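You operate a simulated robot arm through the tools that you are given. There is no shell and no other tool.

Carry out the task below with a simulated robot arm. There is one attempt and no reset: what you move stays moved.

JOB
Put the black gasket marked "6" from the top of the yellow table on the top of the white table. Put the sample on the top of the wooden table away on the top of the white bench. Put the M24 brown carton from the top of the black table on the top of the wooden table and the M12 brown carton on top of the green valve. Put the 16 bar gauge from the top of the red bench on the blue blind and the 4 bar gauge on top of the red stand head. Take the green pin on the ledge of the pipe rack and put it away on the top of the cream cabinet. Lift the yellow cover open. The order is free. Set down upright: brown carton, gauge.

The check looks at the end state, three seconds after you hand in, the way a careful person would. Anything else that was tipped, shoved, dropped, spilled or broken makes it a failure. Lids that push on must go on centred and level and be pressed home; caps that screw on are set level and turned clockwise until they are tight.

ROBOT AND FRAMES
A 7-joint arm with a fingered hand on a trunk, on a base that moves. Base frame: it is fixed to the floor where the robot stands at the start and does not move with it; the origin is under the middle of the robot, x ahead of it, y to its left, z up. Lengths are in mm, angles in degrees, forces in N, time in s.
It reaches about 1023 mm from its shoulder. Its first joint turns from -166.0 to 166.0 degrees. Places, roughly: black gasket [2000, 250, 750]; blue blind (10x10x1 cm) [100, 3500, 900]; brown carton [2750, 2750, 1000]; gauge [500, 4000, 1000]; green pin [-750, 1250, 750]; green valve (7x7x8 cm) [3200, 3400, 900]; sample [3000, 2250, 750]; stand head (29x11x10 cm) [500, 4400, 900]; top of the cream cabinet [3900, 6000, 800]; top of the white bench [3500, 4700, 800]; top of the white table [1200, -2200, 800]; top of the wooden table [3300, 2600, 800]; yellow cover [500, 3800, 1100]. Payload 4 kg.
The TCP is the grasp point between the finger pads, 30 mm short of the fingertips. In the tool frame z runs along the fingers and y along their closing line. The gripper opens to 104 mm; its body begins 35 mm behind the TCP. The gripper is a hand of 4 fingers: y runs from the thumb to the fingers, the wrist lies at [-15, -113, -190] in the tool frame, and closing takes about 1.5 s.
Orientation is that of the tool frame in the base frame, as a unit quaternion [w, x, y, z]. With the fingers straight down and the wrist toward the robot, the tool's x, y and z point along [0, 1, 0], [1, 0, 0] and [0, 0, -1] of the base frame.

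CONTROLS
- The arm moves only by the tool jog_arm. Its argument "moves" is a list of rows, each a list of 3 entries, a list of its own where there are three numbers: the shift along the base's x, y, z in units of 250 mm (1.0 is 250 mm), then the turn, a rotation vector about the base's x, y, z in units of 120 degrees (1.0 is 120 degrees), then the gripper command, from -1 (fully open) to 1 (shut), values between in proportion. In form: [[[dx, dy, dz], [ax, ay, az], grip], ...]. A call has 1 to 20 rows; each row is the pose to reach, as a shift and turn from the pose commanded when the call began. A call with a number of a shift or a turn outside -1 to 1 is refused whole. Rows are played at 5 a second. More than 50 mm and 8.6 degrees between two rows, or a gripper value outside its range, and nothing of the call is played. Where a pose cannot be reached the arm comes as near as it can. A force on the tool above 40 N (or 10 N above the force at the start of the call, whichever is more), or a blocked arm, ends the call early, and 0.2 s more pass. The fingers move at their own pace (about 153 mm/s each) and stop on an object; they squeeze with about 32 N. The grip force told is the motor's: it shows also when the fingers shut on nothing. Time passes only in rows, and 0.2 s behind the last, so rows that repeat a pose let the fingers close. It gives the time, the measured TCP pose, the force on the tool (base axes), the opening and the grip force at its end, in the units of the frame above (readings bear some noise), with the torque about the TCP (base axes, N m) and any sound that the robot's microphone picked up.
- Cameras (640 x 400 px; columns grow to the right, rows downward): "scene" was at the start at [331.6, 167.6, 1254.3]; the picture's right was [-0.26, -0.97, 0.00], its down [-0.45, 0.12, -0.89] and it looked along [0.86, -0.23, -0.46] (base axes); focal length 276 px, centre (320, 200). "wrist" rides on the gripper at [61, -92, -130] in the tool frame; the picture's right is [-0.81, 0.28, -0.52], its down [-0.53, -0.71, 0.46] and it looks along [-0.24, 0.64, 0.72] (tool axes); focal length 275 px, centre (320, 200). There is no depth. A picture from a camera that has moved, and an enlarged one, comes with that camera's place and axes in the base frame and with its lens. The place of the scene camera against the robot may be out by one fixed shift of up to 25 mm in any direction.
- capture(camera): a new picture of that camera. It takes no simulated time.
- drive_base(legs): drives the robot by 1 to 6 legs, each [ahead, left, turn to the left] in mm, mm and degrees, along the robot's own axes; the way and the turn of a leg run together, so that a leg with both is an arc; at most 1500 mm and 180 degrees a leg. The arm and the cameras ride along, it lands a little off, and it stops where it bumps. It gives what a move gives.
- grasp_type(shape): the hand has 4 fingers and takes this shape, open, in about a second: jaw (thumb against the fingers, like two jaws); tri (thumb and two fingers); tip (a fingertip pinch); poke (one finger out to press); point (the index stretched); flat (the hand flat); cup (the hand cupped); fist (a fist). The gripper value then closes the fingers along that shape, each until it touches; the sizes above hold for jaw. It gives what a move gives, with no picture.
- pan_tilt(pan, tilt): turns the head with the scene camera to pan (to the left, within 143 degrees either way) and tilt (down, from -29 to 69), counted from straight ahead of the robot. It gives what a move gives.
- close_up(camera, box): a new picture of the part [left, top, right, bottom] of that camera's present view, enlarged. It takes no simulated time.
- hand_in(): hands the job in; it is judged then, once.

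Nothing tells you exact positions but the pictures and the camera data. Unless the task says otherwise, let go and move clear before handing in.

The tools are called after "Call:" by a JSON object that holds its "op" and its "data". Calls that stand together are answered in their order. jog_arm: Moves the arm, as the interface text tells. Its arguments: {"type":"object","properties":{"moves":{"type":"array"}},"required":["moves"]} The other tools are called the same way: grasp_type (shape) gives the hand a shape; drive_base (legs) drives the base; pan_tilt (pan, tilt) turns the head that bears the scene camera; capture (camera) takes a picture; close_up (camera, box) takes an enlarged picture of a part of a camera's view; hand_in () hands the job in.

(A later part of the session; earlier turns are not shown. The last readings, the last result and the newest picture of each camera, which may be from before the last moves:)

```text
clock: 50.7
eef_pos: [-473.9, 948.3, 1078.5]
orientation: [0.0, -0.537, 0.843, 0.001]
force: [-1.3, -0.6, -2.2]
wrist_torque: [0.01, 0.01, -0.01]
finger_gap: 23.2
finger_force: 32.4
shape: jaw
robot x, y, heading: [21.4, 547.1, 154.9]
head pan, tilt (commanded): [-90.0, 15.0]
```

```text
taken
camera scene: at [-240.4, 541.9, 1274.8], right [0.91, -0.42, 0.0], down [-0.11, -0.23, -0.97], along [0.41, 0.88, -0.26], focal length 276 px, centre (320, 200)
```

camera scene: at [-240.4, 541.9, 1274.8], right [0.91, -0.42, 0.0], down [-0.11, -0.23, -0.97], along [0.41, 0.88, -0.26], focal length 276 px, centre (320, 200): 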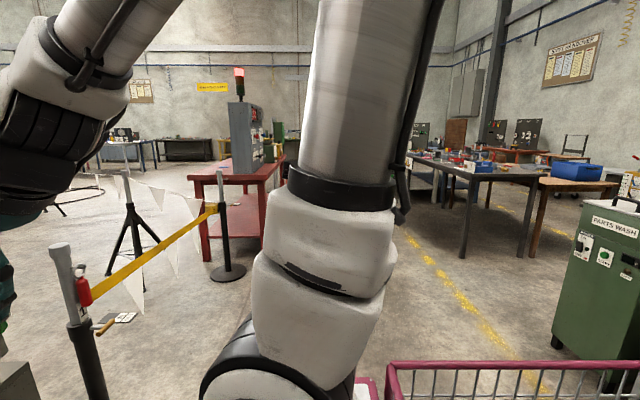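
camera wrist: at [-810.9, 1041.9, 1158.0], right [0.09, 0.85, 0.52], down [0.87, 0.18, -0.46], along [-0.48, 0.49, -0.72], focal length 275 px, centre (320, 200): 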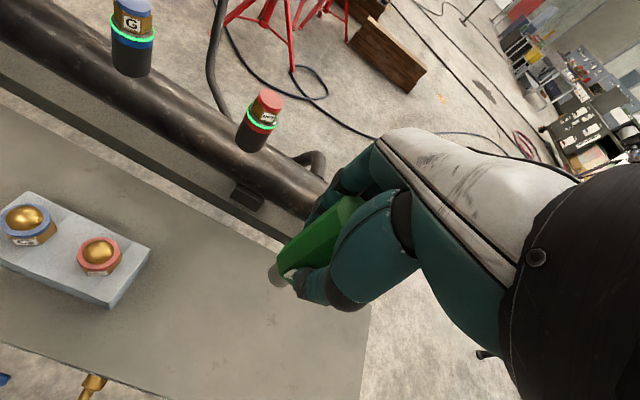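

The aisle toward the red bench and tables is visible and clear in the middle. I'll turn right to face along the aisle and look ahead.

Call:
{"op": "drive_base", "data": {"legs": [[0, 0, -90]]}}

Call:
{"op": "pan_tilt", "data": {"pan": 0, "tilt": 15}}

Call:
{"op": "capture", "data": {"camera": "scene"}}

```text
clock: 55.0
eef_pos: [436.7, 1025.8, 1079.5]
orientation: [0.0, 0.232, 0.973, 0.0]
force: [0.2, 1.0, -2.7]
wrist_torque: [-0.01, 0.02, -0.06]
finger_gap: 23.2
finger_force: 31.9
shape: jaw
robot x, y, heading: [20.4, 544.5, 63.1]
head pan, tilt (commanded): [-90.0, 15.0]
```

```text
clock: 56.7
eef_pos: [437.9, 1024.9, 1078.4]
orientation: [0.001, 0.232, 0.973, 0.0]
force: [0.0, -0.4, -3.2]
wrist_torque: [0.0, -0.02, -0.03]
finger_gap: 22.9
finger_force: 31.9
shape: jaw
robot x, y, heading: [20.1, 548.2, 63.3]
head pan, tilt (commanded): [0.0, 15.0]
```

```text
taken
camera scene: at [-5.6, 924.9, 1274.8], right [0.89, -0.45, 0.0], down [-0.12, -0.23, -0.97], along [0.44, 0.86, -0.26], focal length 276 px, centre (320, 200)
```

scene: 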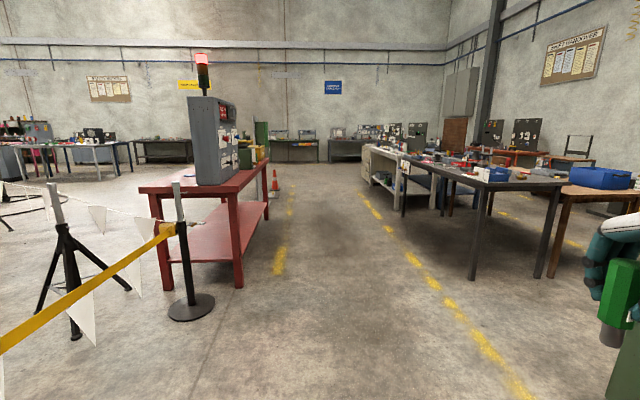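

The aisle ahead is clear between the red bench on the left and the tables on the right. I'll drive forward along it, easing slightly right.

Call:
{"op": "drive_base", "data": {"legs": [[1400, -250, 1.8], [1400, 0, 0]]}}

Call:
{"op": "capture", "data": {"camera": "scene"}}

Call:
{"op": "pan_tilt", "data": {"pan": -50, "tilt": 20}}

Call:
{"op": "capture", "data": {"camera": "scene"}}

Call:
{"op": "pan_tilt", "data": {"pan": 60, "tilt": 15}}

Call:
{"op": "capture", "data": {"camera": "scene"}}

```text
clock: 70.4
eef_pos: [1894.4, 3451.3, 1078.7]
orientation: [0.0, 0.23, 0.973, 0.0]
force: [0.2, -1.3, -2.5]
wrist_torque: [0.01, -0.02, 0.01]
finger_gap: 22.9
finger_force: 31.8
shape: jaw
robot x, y, heading: [1482.0, 2967.4, 63.3]
head pan, tilt (commanded): [0.0, 15.0]
```

```text
taken
camera scene: at [1451.9, 3349.2, 1274.8], right [0.89, -0.45, 0.0], down [-0.12, -0.23, -0.97], along [0.43, 0.86, -0.26], focal length 276 px, centre (320, 200)
```

scene: 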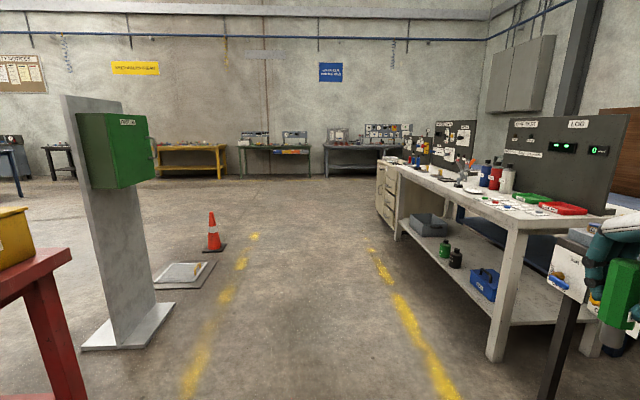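

```text
clock: 71.6
eef_pos: [1895.0, 3451.1, 1077.7]
orientation: [0.0, 0.23, 0.973, 0.0]
force: [0.4, 0.1, -3.5]
wrist_torque: [-0.01, 0.03, 0.01]
finger_gap: 23.0
finger_force: 31.9
shape: jaw
robot x, y, heading: [1478.5, 2971.6, 63.2]
head pan, tilt (commanded): [-50.0, 20.0]
```

```text
taken
camera scene: at [1500.5, 3287.3, 1266.7], right [0.23, -0.97, 0.0], down [-0.33, -0.08, -0.94], along [0.91, 0.22, -0.34], focal length 276 px, centre (320, 200)
```

scene: 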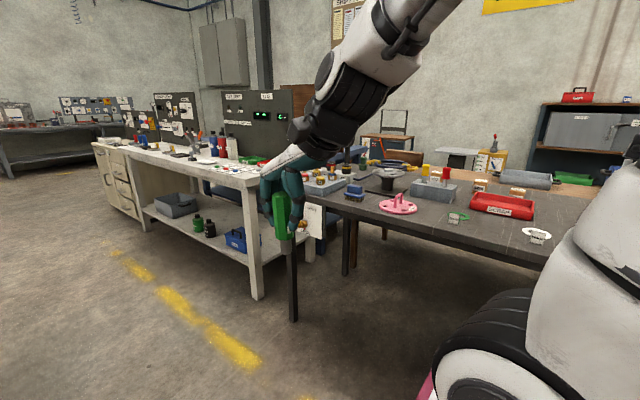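

```text
clock: 73.5
eef_pos: [1894.7, 3451.2, 1078.7]
orientation: [0.001, 0.231, 0.973, 0.0]
force: [0.8, -0.4, -2.9]
wrist_torque: [-0.02, 0.01, 0.04]
finger_gap: 23.0
finger_force: 32.1
shape: jaw
robot x, y, heading: [1479.2, 2971.1, 63.3]
head pan, tilt (commanded): [60.0, 15.0]
```

```text
taken
camera scene: at [1358.7, 3343.9, 1274.8], right [0.84, 0.55, 0.0], down [0.14, -0.22, -0.97], along [-0.53, 0.81, -0.26], focal length 276 px, centre (320, 200)
```

scene: 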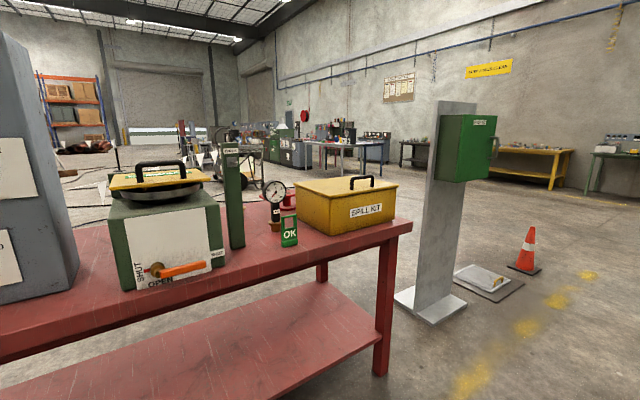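

I'm next to the black table, and the red bench with the yellow-lidded green box is on my left. The cream drawer cabinet is further along on the right past the white bench, so I'll continue up the aisle with the pin.

Call:
{"op": "drive_base", "data": {"legs": [[0, 0, 1.7], [1400, 0, 0], [1400, 0, 0]]}}

Call:
{"op": "pan_tilt", "data": {"pan": -50, "tilt": 20}}

Call:
{"op": "capture", "data": {"camera": "scene"}}

Call:
{"op": "pan_tilt", "data": {"pan": 0, "tilt": 25}}

Call:
{"op": "capture", "data": {"camera": "scene"}}

```text
clock: 87.3
eef_pos: [2983.5, 6032.6, 1077.2]
orientation: [0.0, 0.197, 0.98, 0.001]
force: [0.1, 0.9, -3.0]
wrist_torque: [-0.01, -0.01, 0.0]
finger_gap: 22.9
finger_force: 32.2
shape: jaw
robot x, y, heading: [2598.6, 5522.6, 67.6]
head pan, tilt (commanded): [60.0, 15.0]
```

```text
clock: 89.2
eef_pos: [2983.8, 6031.8, 1078.9]
orientation: [-0.001, 0.197, 0.98, 0.0]
force: [-0.2, -0.2, -2.5]
wrist_torque: [0.0, 0.06, 0.02]
finger_gap: 22.8
finger_force: 31.2
shape: jaw
robot x, y, heading: [2601.5, 5525.1, 67.2]
head pan, tilt (commanded): [-50.0, 20.0]
```

```text
taken
camera scene: at [2601.1, 5841.8, 1266.7], right [0.3, -0.95, 0.0], down [-0.33, -0.1, -0.94], along [0.9, 0.28, -0.34], focal length 276 px, centre (320, 200)
```

scene: 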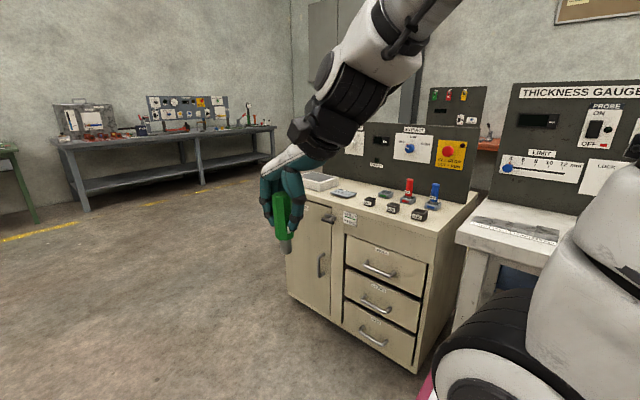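

```text
clock: 90.4
eef_pos: [2984.0, 6032.5, 1079.1]
orientation: [0.0, 0.198, 0.98, 0.0]
force: [0.4, -0.6, -3.3]
wrist_torque: [0.01, 0.0, 0.02]
finger_gap: 22.9
finger_force: 32.0
shape: jaw
robot x, y, heading: [2599.2, 5525.6, 67.3]
head pan, tilt (commanded): [0.0, 25.0]
```

```text
taken
camera scene: at [2547.8, 5899.0, 1258.6], right [0.92, -0.39, 0.0], down [-0.16, -0.39, -0.91], along [0.35, 0.84, -0.42], focal length 276 px, centre (320, 200)
```

scene: 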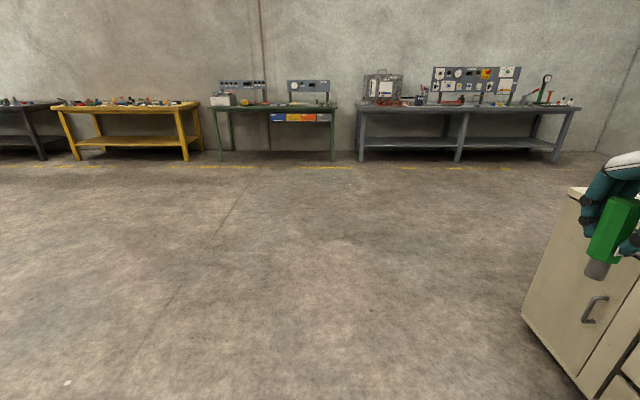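

The cream cabinet is on my right, with a few small items on its top. I'll drive alongside it and turn to face it.

Call:
{"op": "drive_base", "data": {"legs": [[1050, -60, 0], [0, 0, -92]]}}

Call:
{"op": "pan_tilt", "data": {"pan": 0, "tilt": 30}}

Call:
{"op": "capture", "data": {"camera": "scene"}}

Call:
{"op": "capture", "data": {"camera": "wrist"}}

```text
clock: 99.7
eef_pos: [3553.5, 6078.8, 1078.6]
orientation: [0.0, 0.835, 0.551, 0.0]
force: [0.5, -0.3, -1.9]
wrist_torque: [-0.02, 0.0, 0.0]
finger_gap: 22.7
finger_force: 32.1
shape: jaw
robot x, y, heading: [3047.6, 6465.4, -23.1]
head pan, tilt (commanded): [0.0, 25.0]
```

```text
clock: 100.3
eef_pos: [3553.5, 6077.7, 1078.7]
orientation: [0.0, 0.834, 0.551, 0.0]
force: [-0.4, -0.5, -2.2]
wrist_torque: [-0.01, 0.02, 0.0]
finger_gap: 22.8
finger_force: 32.3
shape: jaw
robot x, y, heading: [3051.7, 6462.5, -23.2]
head pan, tilt (commanded): [0.0, 30.0]
```

```text
taken
camera scene: at [3434.4, 6510.2, 1250.7], right [-0.39, -0.92, 0.0], down [-0.46, 0.2, -0.87], along [0.8, -0.34, -0.5], focal length 276 px, centre (320, 200)
```

scene: 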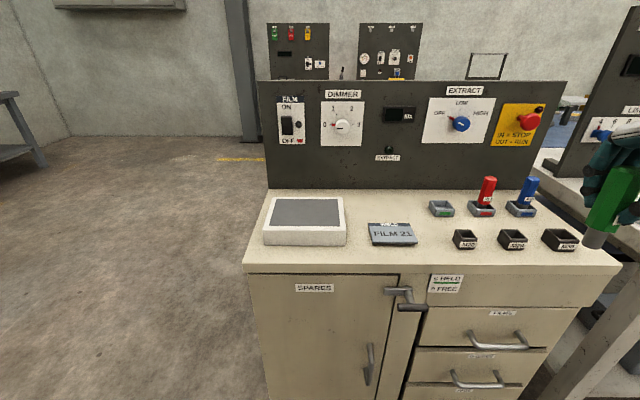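

```text
taken
camera wrist: at [3493.2, 6171.6, 1208.8], right [-0.07, -0.85, 0.52], down [-0.87, -0.21, -0.46], along [0.5, -0.48, -0.72], focal length 275 px, centre (320, 200)
```

wrist: 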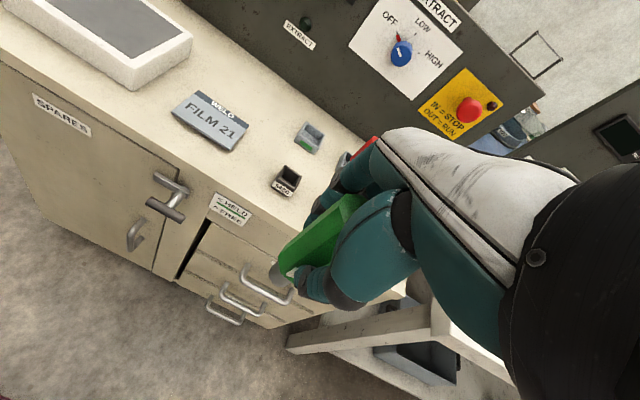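

The cabinet top has small holders: a red and a blue pin standing in theirs, and an empty green one next to them. I'll zoom in to see whether the green pin belongs there.

Call:
{"op": "close_up", "data": {"camera": "scene", "box": [360, 160, 600, 260]}}

Call:
{"op": "close_up", "data": {"camera": "wrist", "box": [160, 80, 380, 220]}}

```text
2.67 times, centred on (480, 210) of scene
camera zoom: at [3434.4, 6510.2, 1250.7], right [-0.39, -0.92, 0.0], down [-0.46, 0.2, -0.87], along [0.8, -0.34, -0.5], focal length 737 px, centre (-107, 173)
```

zoom: 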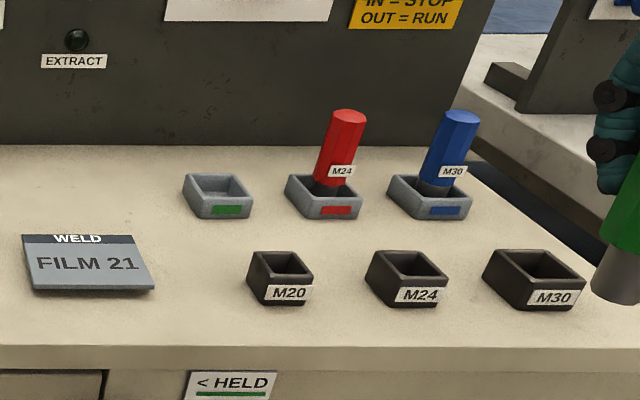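

```text
2.86 times, centred on (270, 150) of wrist
camera zoom: at [3493.2, 6171.6, 1208.8], right [-0.07, -0.85, 0.52], down [-0.87, -0.21, -0.46], along [0.5, -0.48, -0.72], focal length 786 px, centre (463, 343)
```

zoom: 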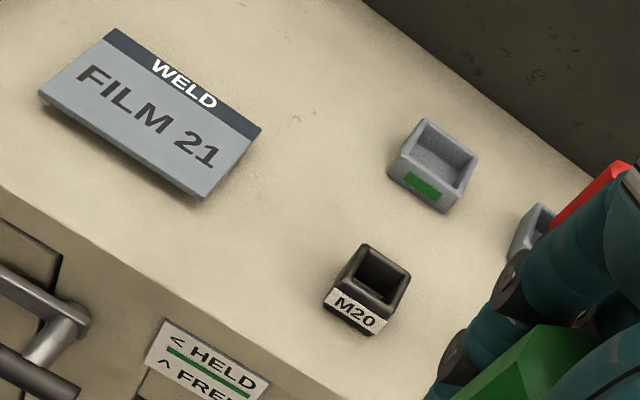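

The green-marked tray is empty while red and blue pins stand in theirs, so the green pin goes in the green tray, at about (3913, 5930, 825). I'll move partway and re-measure with the wrist camera.

Call:
{"op": "jog_arm", "data": {"moves": [[[0.16, -0.066, 0], [0, 0, 0], 1], [[0.32, -0.132, 0], [0, 0, 0], 1], [[0.48, -0.198, 0], [0, 0, 0], 1], [[0.64, -0.264, 0], [0, 0, 0], 1], [[0.8, -0.33, 0], [0, 0, 0], 1], [[0.88, -0.363, 0], [0, 0, 0], 1], [[0.88, -0.363, 0], [0, 0, 0], 1]]}}

Call:
{"op": "capture", "data": {"camera": "wrist"}}

Call:
{"op": "close_up", "data": {"camera": "wrist", "box": [160, 100, 320, 200]}}

Call:
{"op": "capture", "data": {"camera": "scene"}}

```text
clock: 101.9
eef_pos: [3775.0, 5989.9, 1078.7]
orientation: [0.001, 0.835, 0.551, 0.0]
force: [0.1, 0.3, -3.2]
wrist_torque: [0.03, 0.02, 0.03]
finger_gap: 22.6
finger_force: 32.6
shape: jaw
robot x, y, heading: [3047.4, 6466.4, -22.9]
head pan, tilt (commanded): [0.0, 30.0]
```

```text
taken
camera wrist: at [3714.8, 6083.4, 1209.3], right [-0.07, -0.85, 0.52], down [-0.87, -0.21, -0.46], along [0.5, -0.48, -0.72], focal length 275 px, centre (320, 200)
```

wrist: 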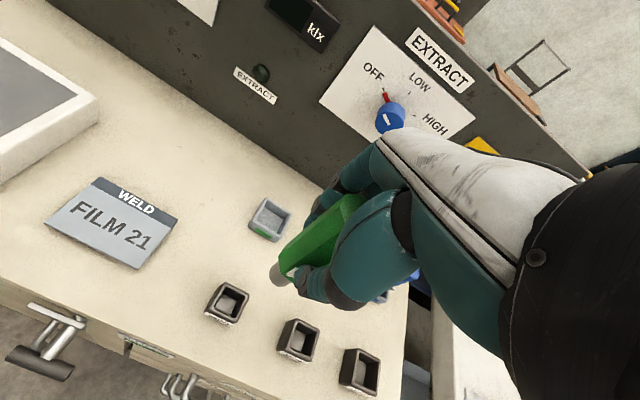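

```text
4.00 times, centred on (240, 150) of wrist
camera zoom: at [3714.8, 6083.4, 1209.3], right [-0.07, -0.85, 0.52], down [-0.87, -0.21, -0.46], along [0.5, -0.48, -0.72], focal length 1101 px, centre (640, 400)
```

zoom: 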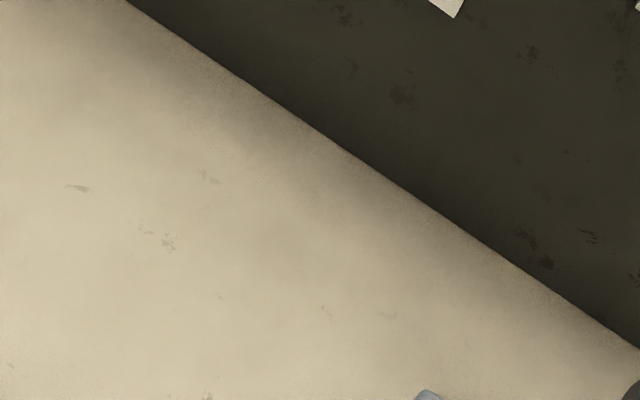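

```text
taken
camera scene: at [3434.4, 6510.2, 1250.6], right [-0.39, -0.92, 0.0], down [-0.46, 0.2, -0.87], along [0.8, -0.34, -0.5], focal length 276 px, centre (320, 200)
```

scene: 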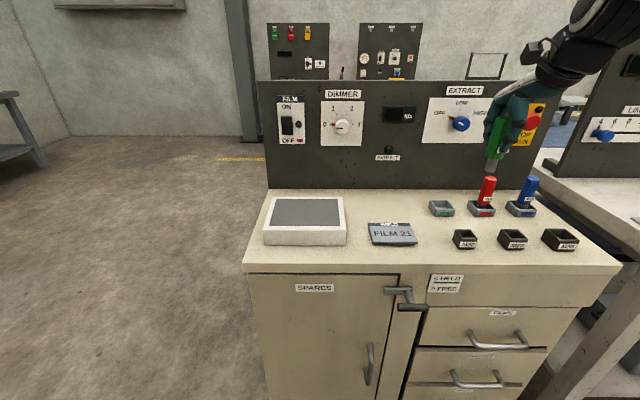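

The green tray is visible just left of the held pin. I'll zoom on it for a second bearing.

Call:
{"op": "close_up", "data": {"camera": "wrist", "box": [220, 180, 316, 240]}}

```text
6.67 times, centred on (268, 210) of wrist
camera zoom: at [3714.8, 6083.4, 1209.3], right [-0.07, -0.85, 0.52], down [-0.87, -0.21, -0.46], along [0.5, -0.48, -0.72], focal length 1835 px, centre (667, 133)
```

zoom: 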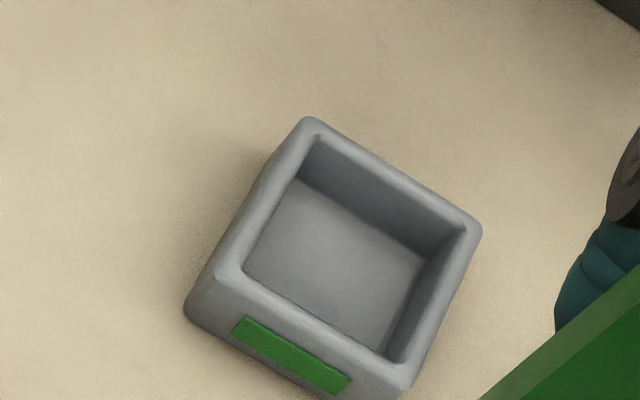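

The tray's rim centre is near (3926, 5923, 817). I'll move above it with the pin still well clear and check alignment.

Call:
{"op": "jog_arm", "data": {"moves": [[[0.16, -0.07, 0], [0, 0, 0], 1], [[0.32, -0.14, 0], [0, 0, 0], 1], [[0.48, -0.21, 0], [0, 0, 0], 1], [[0.6, -0.264, 0], [0, 0, 0], 1], [[0.6, -0.264, -0.16], [0, 0, 0], 1], [[0.6, -0.264, -0.32], [0, 0, 0], 1], [[0.6, -0.264, -0.48], [0, 0, 0], 1], [[0.6, -0.264, -0.48], [0, 0, 0], 1]]}}

Call:
{"op": "capture", "data": {"camera": "wrist"}}

Call:
{"op": "close_up", "data": {"camera": "wrist", "box": [200, 200, 360, 300]}}

Call:
{"op": "close_up", "data": {"camera": "scene", "box": [400, 120, 560, 220]}}

```text
clock: 103.7
eef_pos: [3923.1, 5921.3, 957.9]
orientation: [0.001, 0.835, 0.551, 0.0]
force: [-0.3, -0.3, -2.0]
wrist_torque: [-0.03, 0.02, 0.01]
finger_gap: 22.7
finger_force: 32.0
shape: jaw
robot x, y, heading: [3048.3, 6465.0, -23.0]
head pan, tilt (commanded): [0.0, 30.0]
```

```text
taken
camera wrist: at [3862.2, 6014.9, 1088.9], right [-0.06, -0.85, 0.52], down [-0.87, -0.21, -0.46], along [0.5, -0.48, -0.72], focal length 275 px, centre (320, 200)
```

wrist: 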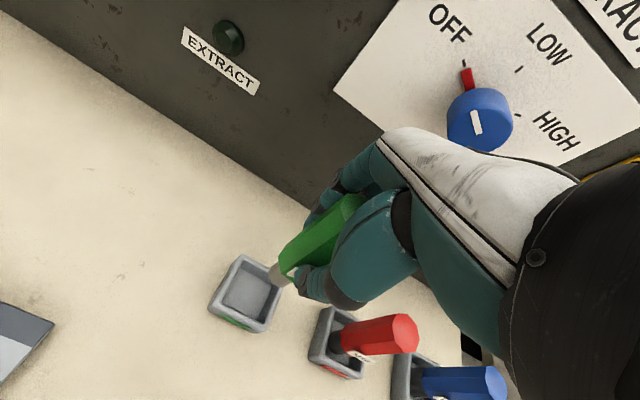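

```text
4.00 times, centred on (280, 250) of wrist
camera zoom: at [3862.2, 6014.9, 1088.9], right [-0.06, -0.85, 0.52], down [-0.87, -0.21, -0.46], along [0.5, -0.48, -0.72], focal length 1101 px, centre (480, 0)
```

zoom: 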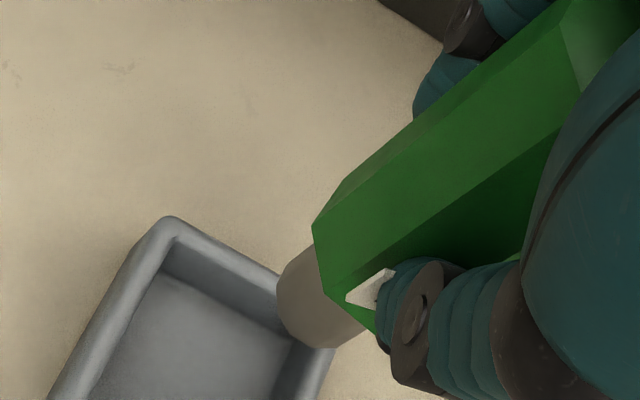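

```text
4.00 times, centred on (480, 170) of scene
camera zoom: at [3434.5, 6510.2, 1250.6], right [-0.39, -0.92, 0.0], down [-0.46, 0.2, -0.87], along [0.8, -0.34, -0.5], focal length 1105 px, centre (-320, 320)
```

zoom: 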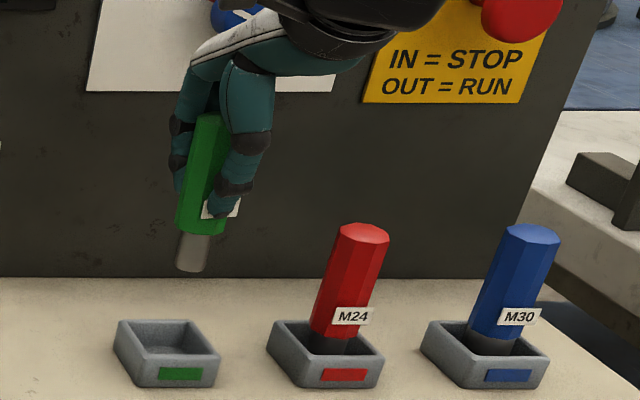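

Pin tip position matches the prediction. I'll zoom on the tray below to refine the last few millimetres.

Call:
{"op": "close_up", "data": {"camera": "wrist", "box": [192, 240, 320, 340]}}

```text
4.00 times, centred on (256, 290) of wrist
camera zoom: at [3862.2, 6014.9, 1088.9], right [-0.06, -0.85, 0.52], down [-0.87, -0.21, -0.46], along [0.5, -0.48, -0.72], focal length 1101 px, centre (576, -160)
```

zoom: 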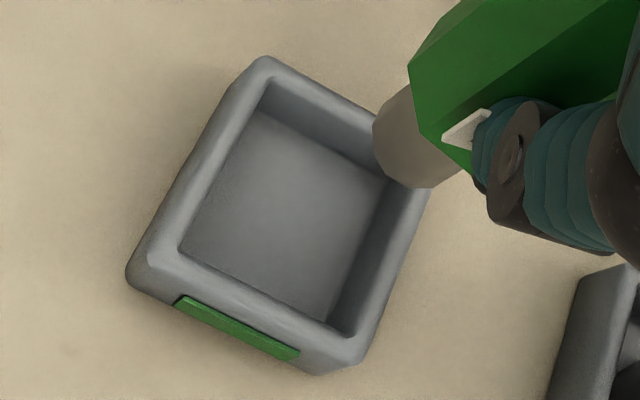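

The tray centre is at about (3922, 5927), so a 6 mm nudge in y is needed. Then I'll lower in stages while watching the force.

Call:
{"op": "jog_arm", "data": {"moves": [[[-0.004, 0.024, 0], [0, 0, 0], 1], [[-0.004, 0.024, -0.1], [0, 0, 0], 1], [[-0.004, 0.024, -0.18], [0, 0, 0], 1], [[-0.004, 0.024, -0.22], [0, 0, 0], 1], [[-0.004, 0.024, -0.25], [0, 0, 0], 1], [[-0.004, 0.024, -0.25], [0, 0, 0], 1]]}}

Call:
{"op": "capture", "data": {"camera": "wrist"}}

Call:
{"op": "close_up", "data": {"camera": "scene", "box": [400, 140, 560, 240]}}

```text
clock: 105.1
eef_pos: [3923.1, 5927.5, 896.0]
orientation: [-0.001, 0.834, 0.551, 0.0]
force: [0.8, 0.4, -3.3]
wrist_torque: [0.04, 0.0, -0.03]
finger_gap: 22.6
finger_force: 32.1
shape: jaw
robot x, y, heading: [3049.2, 6465.2, -23.4]
head pan, tilt (commanded): [0.0, 30.0]
```

```text
taken
camera wrist: at [3862.5, 6020.0, 1026.7], right [-0.06, -0.85, 0.52], down [-0.87, -0.21, -0.46], along [0.5, -0.48, -0.72], focal length 275 px, centre (320, 200)
```

wrist: 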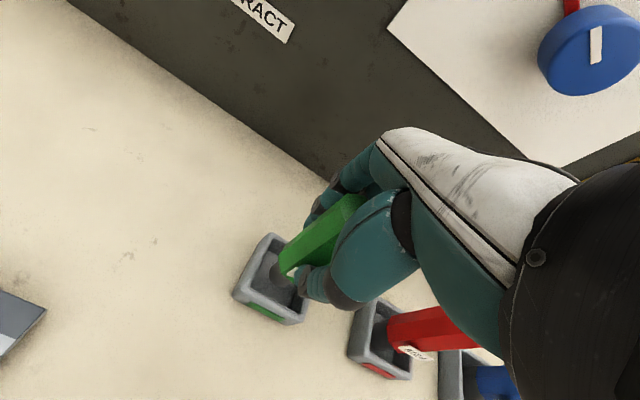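

```text
4.00 times, centred on (480, 190) of scene
camera zoom: at [3434.5, 6510.2, 1250.6], right [-0.39, -0.92, 0.0], down [-0.46, 0.2, -0.87], along [0.8, -0.34, -0.5], focal length 1105 px, centre (-320, 240)
```

zoom: 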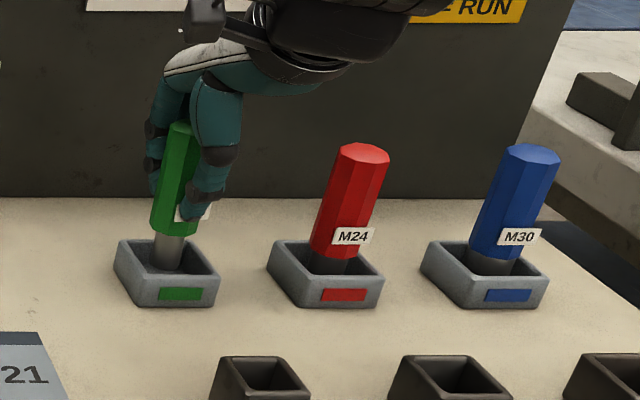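

The pin tip is inside the tray outline. I'll lower gently to find the floor.

Call:
{"op": "jog_arm", "data": {"moves": [[[0, 0, -0.016], [0, 0, 0], 1], [[0, 0, -0.032], [0, 0, 0], 1], [[0, 0, -0.048], [0, 0, 0], 1], [[0, 0, -0.06], [0, 0, 0], 1], [[0, 0, -0.06], [0, 0, 0], 1]]}}

Call:
{"op": "close_up", "data": {"camera": "scene", "box": [400, 140, 560, 240]}}

```text
clock: 106.3
eef_pos: [3923.7, 5928.2, 880.2]
orientation: [0.0, 0.835, 0.551, 0.0]
force: [-0.3, 0.9, -1.5]
wrist_torque: [-0.01, 0.03, 0.0]
finger_gap: 22.7
finger_force: 32.1
shape: jaw
robot x, y, heading: [3046.8, 6464.5, -23.0]
head pan, tilt (commanded): [0.0, 30.0]
```

```text
4.00 times, centred on (480, 190) of scene
camera zoom: at [3434.5, 6510.2, 1250.6], right [-0.39, -0.92, 0.0], down [-0.46, 0.2, -0.87], along [0.8, -0.34, -0.5], focal length 1105 px, centre (-320, 240)
```

zoom: 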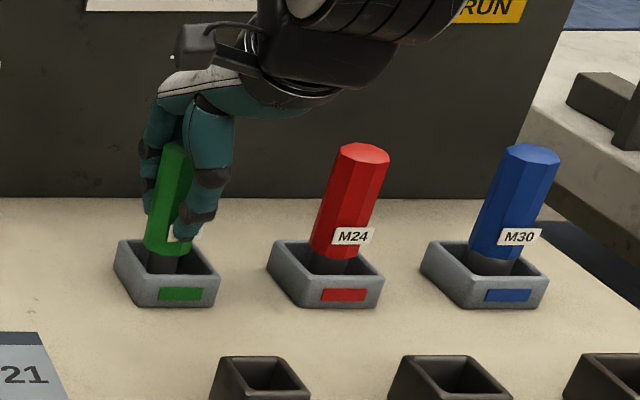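

Almost seated and no contact yet. I'll continue in smaller steps.

Call:
{"op": "jog_arm", "data": {"moves": [[[0, 0, -0.01], [0, 0, 0], 1], [[0, 0, -0.02], [0, 0, 0], 1], [[0, 0, -0.028], [0, 0, 0], 1], [[0, 0, -0.028], [0, 0, 0], 1]]}}

Call:
{"op": "close_up", "data": {"camera": "scene", "box": [400, 140, 560, 240]}}

```text
clock: 107.3
eef_pos: [3923.6, 5927.3, 877.3]
orientation: [0.003, 0.834, 0.552, 0.002]
force: [-3.6, 2.5, 38.5]
wrist_torque: [-0.03, -0.03, -0.01]
finger_gap: 25.6
finger_force: 31.7
shape: jaw
robot x, y, heading: [3046.9, 6468.7, -23.3]
head pan, tilt (commanded): [0.0, 30.0]
```

```text
4.00 times, centred on (480, 190) of scene
camera zoom: at [3432.9, 6511.2, 1251.1], right [-0.39, -0.92, 0.0], down [-0.46, 0.2, -0.87], along [0.8, -0.34, -0.5], focal length 1105 px, centre (-320, 240)
```

zoom: 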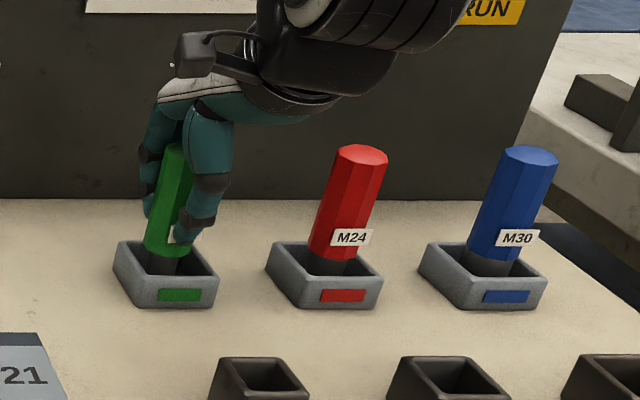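

The pin touched the floor with 38 N. I'll ease back up slightly to unload, then open partially.

Call:
{"op": "jog_arm", "data": {"moves": [[[0, 0, 0.012], [0, 0, 0], 1], [[0, 0, 0.018], [0, 0, 0], 1], [[0, 0, 0.018], [0, 0, 0], 1]]}}

```text
clock: 108.1
eef_pos: [3923.3, 5927.4, 878.5]
orientation: [-0.001, 0.834, 0.551, -0.001]
force: [0.6, 0.4, 20.5]
wrist_torque: [-0.11, -0.22, 0.0]
finger_gap: 25.4
finger_force: 31.7
shape: jaw
robot x, y, heading: [3049.2, 6464.0, -22.8]
head pan, tilt (commanded): [0.0, 30.0]
```

Call:
{"op": "jog_arm", "data": {"moves": [[[0, 0, 0.008], [0, 0, 0], 1], [[0, 0, 0.008], [0, 0, 0], 0.5], [[0, 0, 0.008], [0, 0, 0], 0.3], [[0, 0, 0.008], [0, 0, 0], 0.1], [[0, 0, 0.008], [0, 0, 0], 0], [[0, 0, 0.008], [0, 0, 0], -0.1], [[0, 0, 0.008], [0, 0, 0], -0.1], [[0, 0, 0.008], [0, 0, 0], -0.1]]}}

Call:
{"op": "close_up", "data": {"camera": "scene", "box": [400, 140, 560, 240]}}

Call:
{"op": "capture", "data": {"camera": "wrist"}}

```text
clock: 109.9
eef_pos: [3923.6, 5928.5, 880.3]
orientation: [0.001, 0.835, 0.551, 0.001]
force: [-0.2, 0.5, -0.1]
wrist_torque: [0.0, 0.02, -0.03]
finger_gap: 56.9
finger_force: 0.1
shape: jaw
robot x, y, heading: [3047.0, 6463.3, -23.0]
head pan, tilt (commanded): [0.0, 30.0]
```

```text
4.00 times, centred on (480, 190) of scene
camera zoom: at [3434.4, 6510.2, 1250.6], right [-0.39, -0.92, 0.0], down [-0.46, 0.2, -0.87], along [0.8, -0.34, -0.5], focal length 1105 px, centre (-320, 240)
```

zoom: 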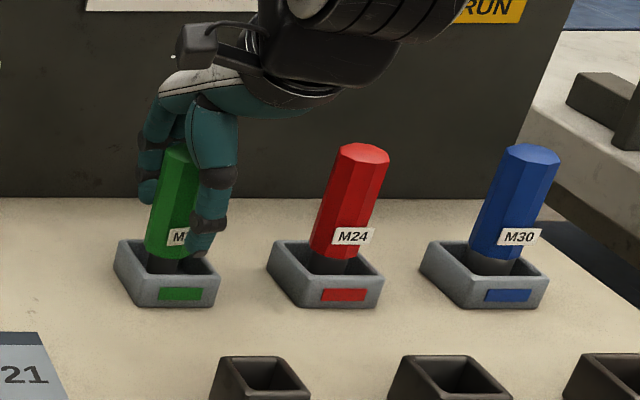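

```text
taken
camera wrist: at [3862.4, 6020.6, 1011.4], right [-0.07, -0.85, 0.52], down [-0.87, -0.21, -0.46], along [0.5, -0.48, -0.72], focal length 275 px, centre (320, 200)
```

wrist: 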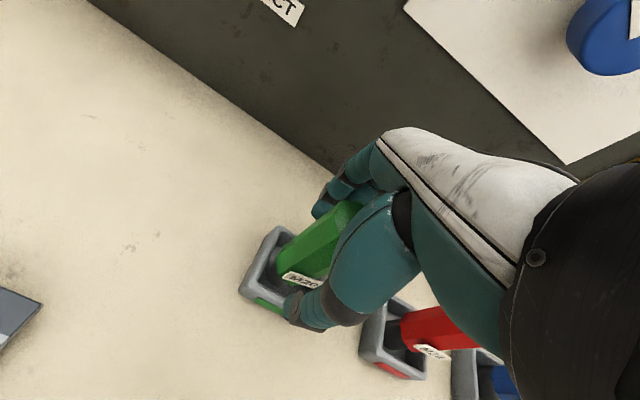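

The pin is standing free in its green tray. I'll lift the hand straight up and away.

Call:
{"op": "jog_arm", "data": {"moves": [[[0, 0, 0.04], [0, 0, 0], -0.1], [[0, 0, 0.12], [0, 0, 0], -0.1], [[0, 0, 0.24], [0, 0, 0], -0.1], [[0, 0, 0.4], [0, 0, 0], -0.1], [[0, 0, 0.58], [0, 0, 0], -0.1], [[0, 0, 0.76], [0, 0, 0], -0.2], [[0, 0, 0.86], [0, 0, 0], -0.5], [[-0.1, 0.04, 0.86], [0, 0, 0], -1]]}}

Call:
{"op": "close_up", "data": {"camera": "scene", "box": [360, 120, 600, 260]}}

```text
clock: 111.7
eef_pos: [3898.3, 5936.0, 1097.6]
orientation: [0.0, 0.834, 0.552, 0.0]
force: [0.2, 0.2, 0.0]
wrist_torque: [-0.03, -0.01, 0.02]
finger_gap: 103.9
finger_force: 0.1
shape: jaw
robot x, y, heading: [3049.0, 6463.6, -23.2]
head pan, tilt (commanded): [0.0, 30.0]
```

```text
2.67 times, centred on (480, 190) of scene
camera zoom: at [3434.6, 6510.2, 1250.6], right [-0.39, -0.92, 0.0], down [-0.46, 0.2, -0.87], along [0.8, -0.34, -0.5], focal length 737 px, centre (-107, 227)
```

zoom: 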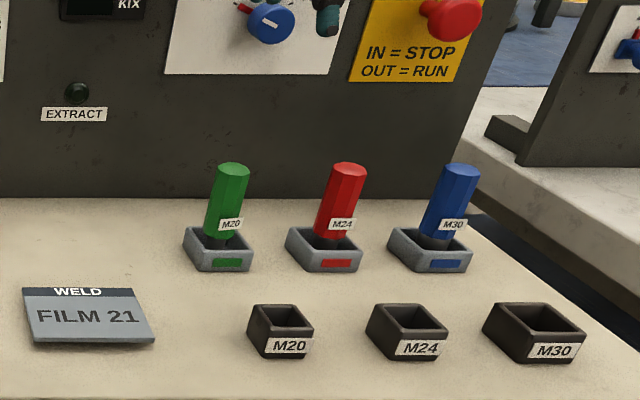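

The green pin stands upright in the green tray, matching its neighbours. I'll retract the arm and head back down the aisle toward the wooden and black tables.

Call:
{"op": "jog_arm", "data": {"moves": [[[-0.17, 0.07, 0], [0, 0, 0], -1], [[-0.34, 0.14, 0], [0, 0, 0], -1], [[-0.51, 0.21, 0], [0, 0, 0], -1], [[-0.68, 0.28, 0], [0, 0, 0], -1], [[-0.85, 0.35, 0], [0, 0, 0], -1], [[-1.0, 0.41, 0], [0, 0, 0], -1]]}}

Call:
{"op": "jog_arm", "data": {"moves": [[[-0.17, 0.07, 0], [0, 0, 0], -1], [[-0.34, 0.14, 0], [0, 0, 0], -1], [[-0.45, 0.19, 0], [0, 0, 0], -1]]}}

Call:
{"op": "drive_base", "data": {"legs": [[0, 0, -92]]}}

Call:
{"op": "pan_tilt", "data": {"pan": 0, "tilt": 15}}

Call:
{"op": "capture", "data": {"camera": "scene"}}

```text
clock: 113.1
eef_pos: [3649.0, 6037.7, 1097.5]
orientation: [0.0, 0.835, 0.551, 0.0]
force: [0.0, -0.4, -0.7]
wrist_torque: [0.03, 0.01, 0.01]
finger_gap: 103.7
finger_force: 0.0
shape: jaw
robot x, y, heading: [3045.2, 6464.2, -23.2]
head pan, tilt (commanded): [0.0, 30.0]
```

```text
clock: 113.9
eef_pos: [3533.8, 6085.5, 1098.3]
orientation: [0.0, 0.835, 0.551, 0.0]
force: [-0.7, 1.4, 0.8]
wrist_torque: [0.0, 0.01, 0.0]
finger_gap: 103.8
finger_force: 0.1
shape: jaw
robot x, y, heading: [3048.3, 6466.3, -23.1]
head pan, tilt (commanded): [0.0, 30.0]
```

```text
clock: 118.3
eef_pos: [2630.4, 6012.8, 1098.5]
orientation: [-0.001, 0.971, -0.241, -0.001]
force: [0.5, 0.5, 0.6]
wrist_torque: [-0.02, -0.01, -0.02]
finger_gap: 103.9
finger_force: 0.0
shape: jaw
robot x, y, heading: [3051.3, 6466.3, -117.6]
head pan, tilt (commanded): [0.0, 30.0]
```

```text
clock: 119.1
eef_pos: [2631.3, 6012.5, 1099.5]
orientation: [0.0, 0.97, -0.241, 0.0]
force: [-0.6, 0.7, -0.6]
wrist_torque: [-0.01, 0.0, 0.0]
finger_gap: 103.7
finger_force: 0.1
shape: jaw
robot x, y, heading: [3050.3, 6466.6, -118.1]
head pan, tilt (commanded): [0.0, 15.0]
```

```text
taken
camera scene: at [3072.5, 6068.0, 1274.8], right [-0.88, 0.47, 0.0], down [0.12, 0.23, -0.97], along [-0.45, -0.85, -0.26], focal length 276 px, centre (320, 200)
```

scene: 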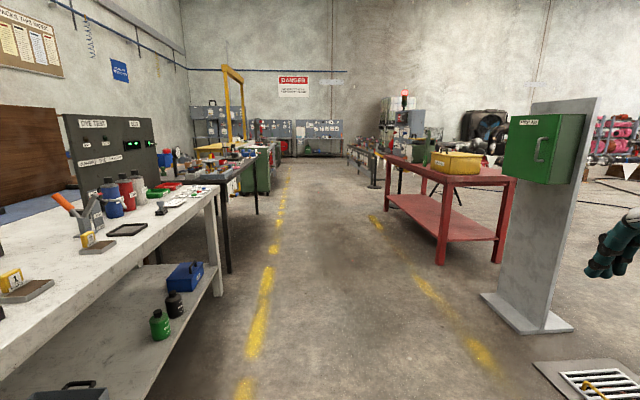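

The aisle back is clear, with the white bench on my left showing some small tagged holders. I'll drive down toward the black and wooden tables.

Call:
{"op": "drive_base", "data": {"legs": [[0, 0, 3], [1450, 0, 0]]}}

Call:
{"op": "pan_tilt", "data": {"pan": 70, "tilt": 22}}

Call:
{"op": "capture", "data": {"camera": "scene"}}

Call:
{"op": "close_up", "data": {"camera": "scene", "box": [0, 120, 320, 320]}}

Call:
{"op": "close_up", "data": {"camera": "scene", "box": [320, 120, 640, 320]}}

```text
clock: 126.8
eef_pos: [2016.9, 4678.1, 1098.3]
orientation: [0.0, 0.974, -0.225, 0.0]
force: [0.2, -1.1, -0.8]
wrist_torque: [-0.02, -0.01, 0.0]
finger_gap: 103.9
finger_force: 0.0
shape: jaw
robot x, y, heading: [2415.9, 5145.3, -116.2]
head pan, tilt (commanded): [0.0, 15.0]
```

```text
clock: 128.2
eef_pos: [2016.1, 4679.0, 1098.1]
orientation: [0.0, 0.974, -0.225, 0.0]
force: [-0.2, 0.0, 0.4]
wrist_torque: [0.01, -0.01, 0.02]
finger_gap: 103.8
finger_force: 0.0
shape: jaw
robot x, y, heading: [2423.9, 5147.7, -116.1]
head pan, tilt (commanded): [70.0, 22.0]
```

```text
taken
camera scene: at [2560.8, 4765.1, 1263.5], right [-0.72, -0.69, 0.0], down [-0.26, 0.27, -0.93], along [0.64, -0.67, -0.37], focal length 276 px, centre (320, 200)
```

scene: 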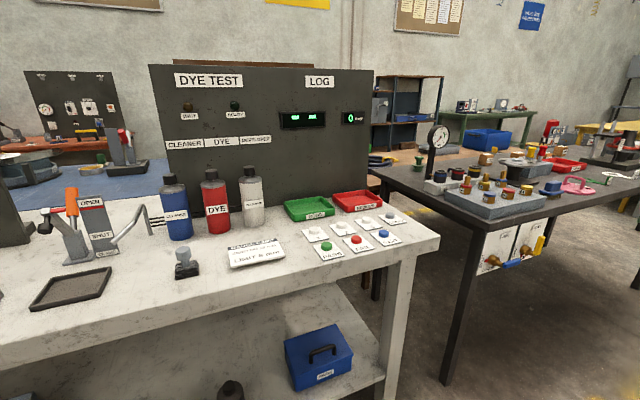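

```text
2.00 times, centred on (160, 220) of scene
camera zoom: at [2560.8, 4765.1, 1263.5], right [-0.72, -0.69, 0.0], down [-0.26, 0.27, -0.93], along [0.64, -0.67, -0.37], focal length 553 px, centre (640, 160)
```

zoom: 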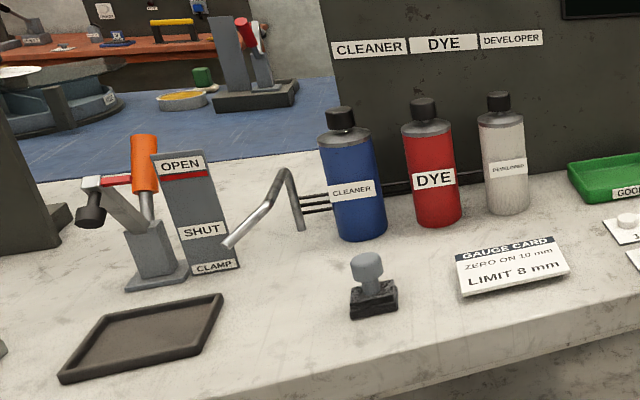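

```text
2.00 times, centred on (480, 220) of scene
camera zoom: at [2560.8, 4765.1, 1263.5], right [-0.72, -0.69, 0.0], down [-0.26, 0.27, -0.93], along [0.64, -0.67, -0.37], focal length 553 px, centre (0, 160)
```

zoom: 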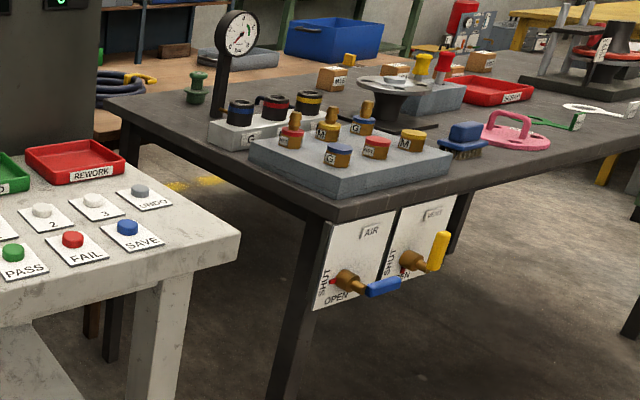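

The white bench carries a dye-test station here, and earlier I noticed yellow-tagged blocks further along it. I'll look at that other half, and zoom at the brown cartons on the black table.

Call:
{"op": "pan_tilt", "data": {"pan": 125, "tilt": 25}}

Call:
{"op": "capture", "data": {"camera": "scene"}}

Call:
{"op": "close_up", "data": {"camera": "scene", "box": [100, 100, 420, 300]}}

Call:
{"op": "close_up", "data": {"camera": "scene", "box": [320, 100, 640, 300]}}

Call:
{"op": "pan_tilt", "data": {"pan": 50, "tilt": 18}}

Call:
{"op": "capture", "data": {"camera": "scene"}}

Call:
{"op": "close_up", "data": {"camera": "scene", "box": [160, 100, 400, 250]}}

Call:
{"op": "close_up", "data": {"camera": "scene", "box": [340, 100, 580, 250]}}

```text
clock: 129.4
eef_pos: [2015.2, 4678.3, 1100.0]
orientation: [0.0, 0.974, -0.225, 0.0]
force: [-0.4, 0.0, 1.0]
wrist_torque: [-0.01, 0.03, 0.0]
finger_gap: 103.6
finger_force: 0.1
shape: jaw
robot x, y, heading: [2420.3, 5142.5, -116.1]
head pan, tilt (commanded): [125.0, 25.0]
```

```text
taken
camera scene: at [2587.4, 4846.2, 1258.6], right [0.15, -0.99, 0.0], down [-0.42, -0.07, -0.91], along [0.9, 0.14, -0.42], focal length 276 px, centre (320, 200)
```

scene: 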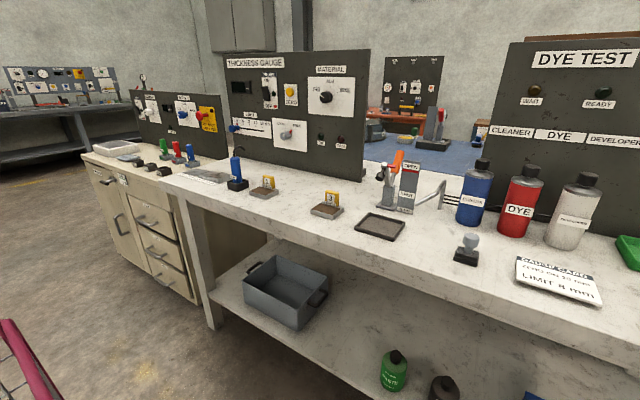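

```text
2.00 times, centred on (260, 200) of scene
camera zoom: at [2587.4, 4846.2, 1258.6], right [0.15, -0.99, 0.0], down [-0.42, -0.07, -0.91], along [0.9, 0.14, -0.42], focal length 553 px, centre (440, 200)
```

zoom: 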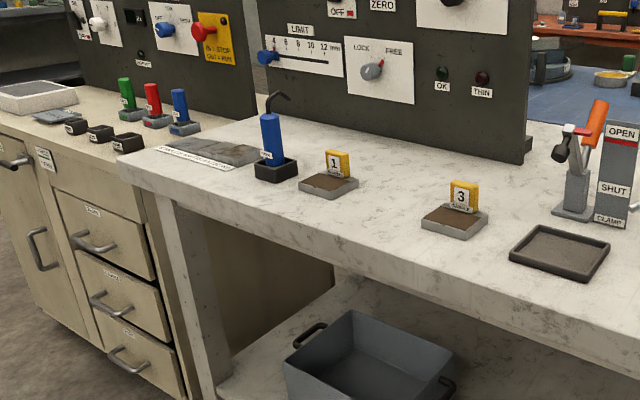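

```text
2.00 times, centred on (480, 200) of scene
camera zoom: at [2587.4, 4846.2, 1258.6], right [0.15, -0.99, 0.0], down [-0.42, -0.07, -0.91], along [0.9, 0.14, -0.42], focal length 553 px, centre (0, 200)
```

zoom: 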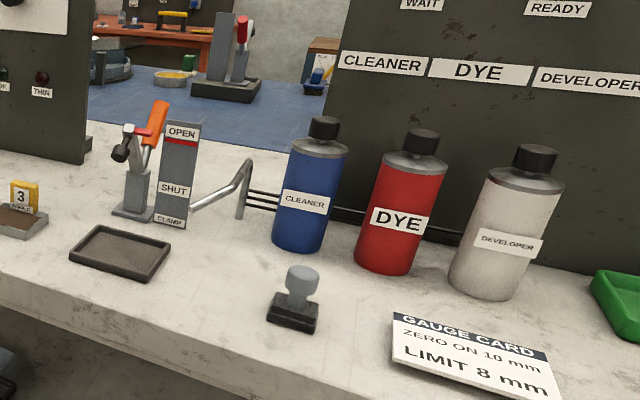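

```text
clock: 130.9
eef_pos: [2015.8, 4679.1, 1099.0]
orientation: [0.0, 0.974, -0.225, 0.0]
force: [0.9, 0.1, 0.2]
wrist_torque: [0.0, 0.01, 0.02]
finger_gap: 103.9
finger_force: 0.0
shape: jaw
robot x, y, heading: [2416.5, 5142.9, -115.7]
head pan, tilt (commanded): [50.0, 18.0]
```

```text
taken
camera scene: at [2534.3, 4746.7, 1270.0], right [-0.91, -0.41, 0.0], down [-0.13, 0.28, -0.95], along [0.39, -0.87, -0.31], focal length 276 px, centre (320, 200)
```

scene: 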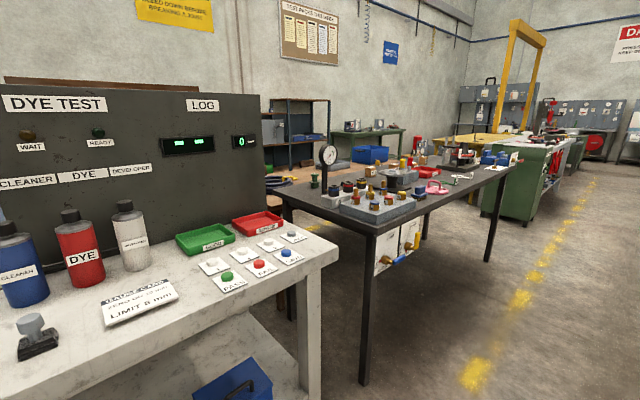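

```text
2.67 times, centred on (280, 175) of scene
camera zoom: at [2534.3, 4746.7, 1270.0], right [-0.91, -0.41, 0.0], down [-0.13, 0.28, -0.95], along [0.39, -0.87, -0.31], focal length 737 px, centre (427, 267)
```

zoom: 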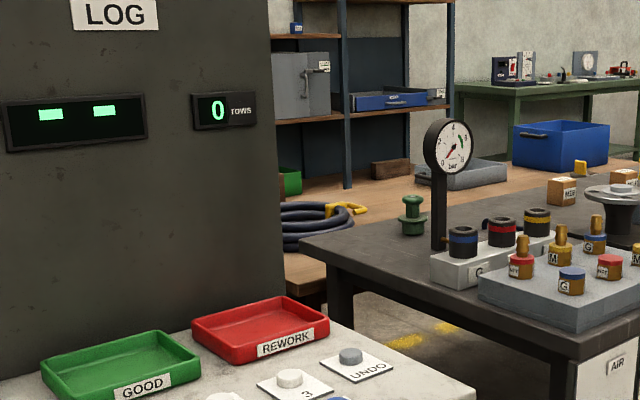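

```text
2.67 times, centred on (460, 175) of scene
camera zoom: at [2534.3, 4746.7, 1270.0], right [-0.91, -0.41, 0.0], down [-0.13, 0.28, -0.95], along [0.39, -0.87, -0.31], focal length 737 px, centre (-53, 267)
```

zoom: 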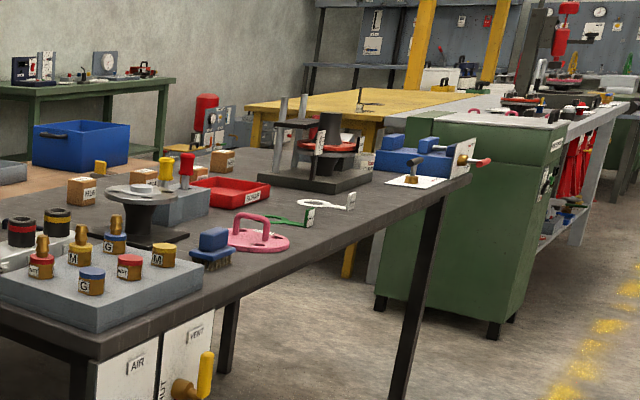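

Samples 1 and 3 sit in a row on the white bench with a gap between them, so sample 2 from the wooden table belongs there. I'll drive to the gap past the black table to reach the wooden table's near end.

Call:
{"op": "drive_base", "data": {"legs": [[0, 0, 1], [1400, 0, 0], [1400, 0, 0], [500, 0, 0]]}}

Call:
{"op": "pan_tilt", "data": {"pan": 90, "tilt": 20}}

Call:
{"op": "capture", "data": {"camera": "scene"}}

Call:
{"op": "pan_tilt", "data": {"pan": 130, "tilt": 20}}

Call:
{"op": "capture", "data": {"camera": "scene"}}

```text
clock: 147.7
eef_pos: [527.4, 1661.2, 1099.2]
orientation: [0.0, 0.973, -0.233, 0.0]
force: [-0.1, -0.1, -0.3]
wrist_torque: [0.0, 0.0, -0.01]
finger_gap: 103.9
finger_force: 0.1
shape: jaw
robot x, y, heading: [937.7, 2120.6, -117.1]
head pan, tilt (commanded): [50.0, 18.0]
```

```text
clock: 148.7
eef_pos: [527.3, 1661.2, 1099.5]
orientation: [-0.001, 0.973, -0.232, -0.001]
force: [0.1, 0.1, -0.7]
wrist_torque: [0.01, -0.01, 0.01]
finger_gap: 103.6
finger_force: 0.0
shape: jaw
robot x, y, heading: [937.3, 2118.6, -117.0]
head pan, tilt (commanded): [90.0, 20.0]
```

```text
taken
camera scene: at [1093.4, 1764.8, 1266.7], right [-0.45, -0.89, 0.0], down [-0.3, 0.16, -0.94], along [0.84, -0.43, -0.34], focal length 276 px, centre (320, 200)
```

scene: 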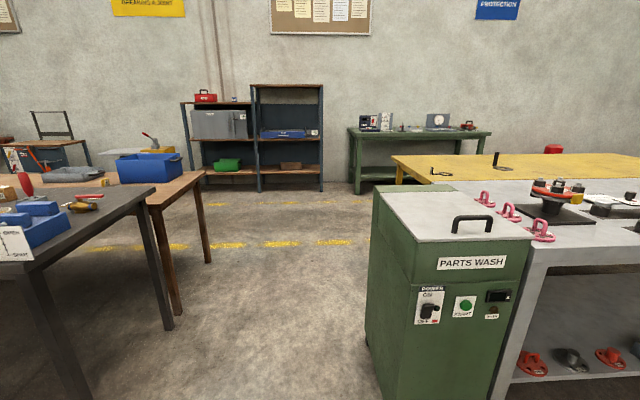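

```text
clock: 149.8
eef_pos: [528.1, 1661.0, 1099.3]
orientation: [0.0, 0.973, -0.233, 0.0]
force: [0.2, 0.6, -0.2]
wrist_torque: [0.01, -0.02, -0.01]
finger_gap: 104.0
finger_force: 0.0
shape: jaw
robot x, y, heading: [935.6, 2120.6, -116.8]
head pan, tilt (commanded): [130.0, 20.0]
```

```text
taken
camera scene: at [1101.2, 1828.0, 1266.7], right [0.23, -0.97, 0.0], down [-0.33, -0.08, -0.94], along [0.92, 0.21, -0.34], focal length 276 px, centre (320, 200)
```

scene: 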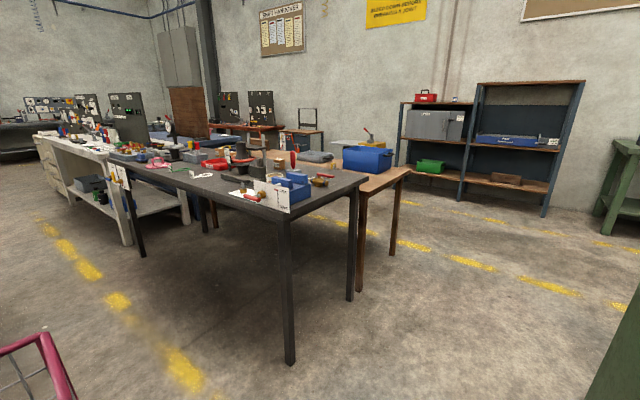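

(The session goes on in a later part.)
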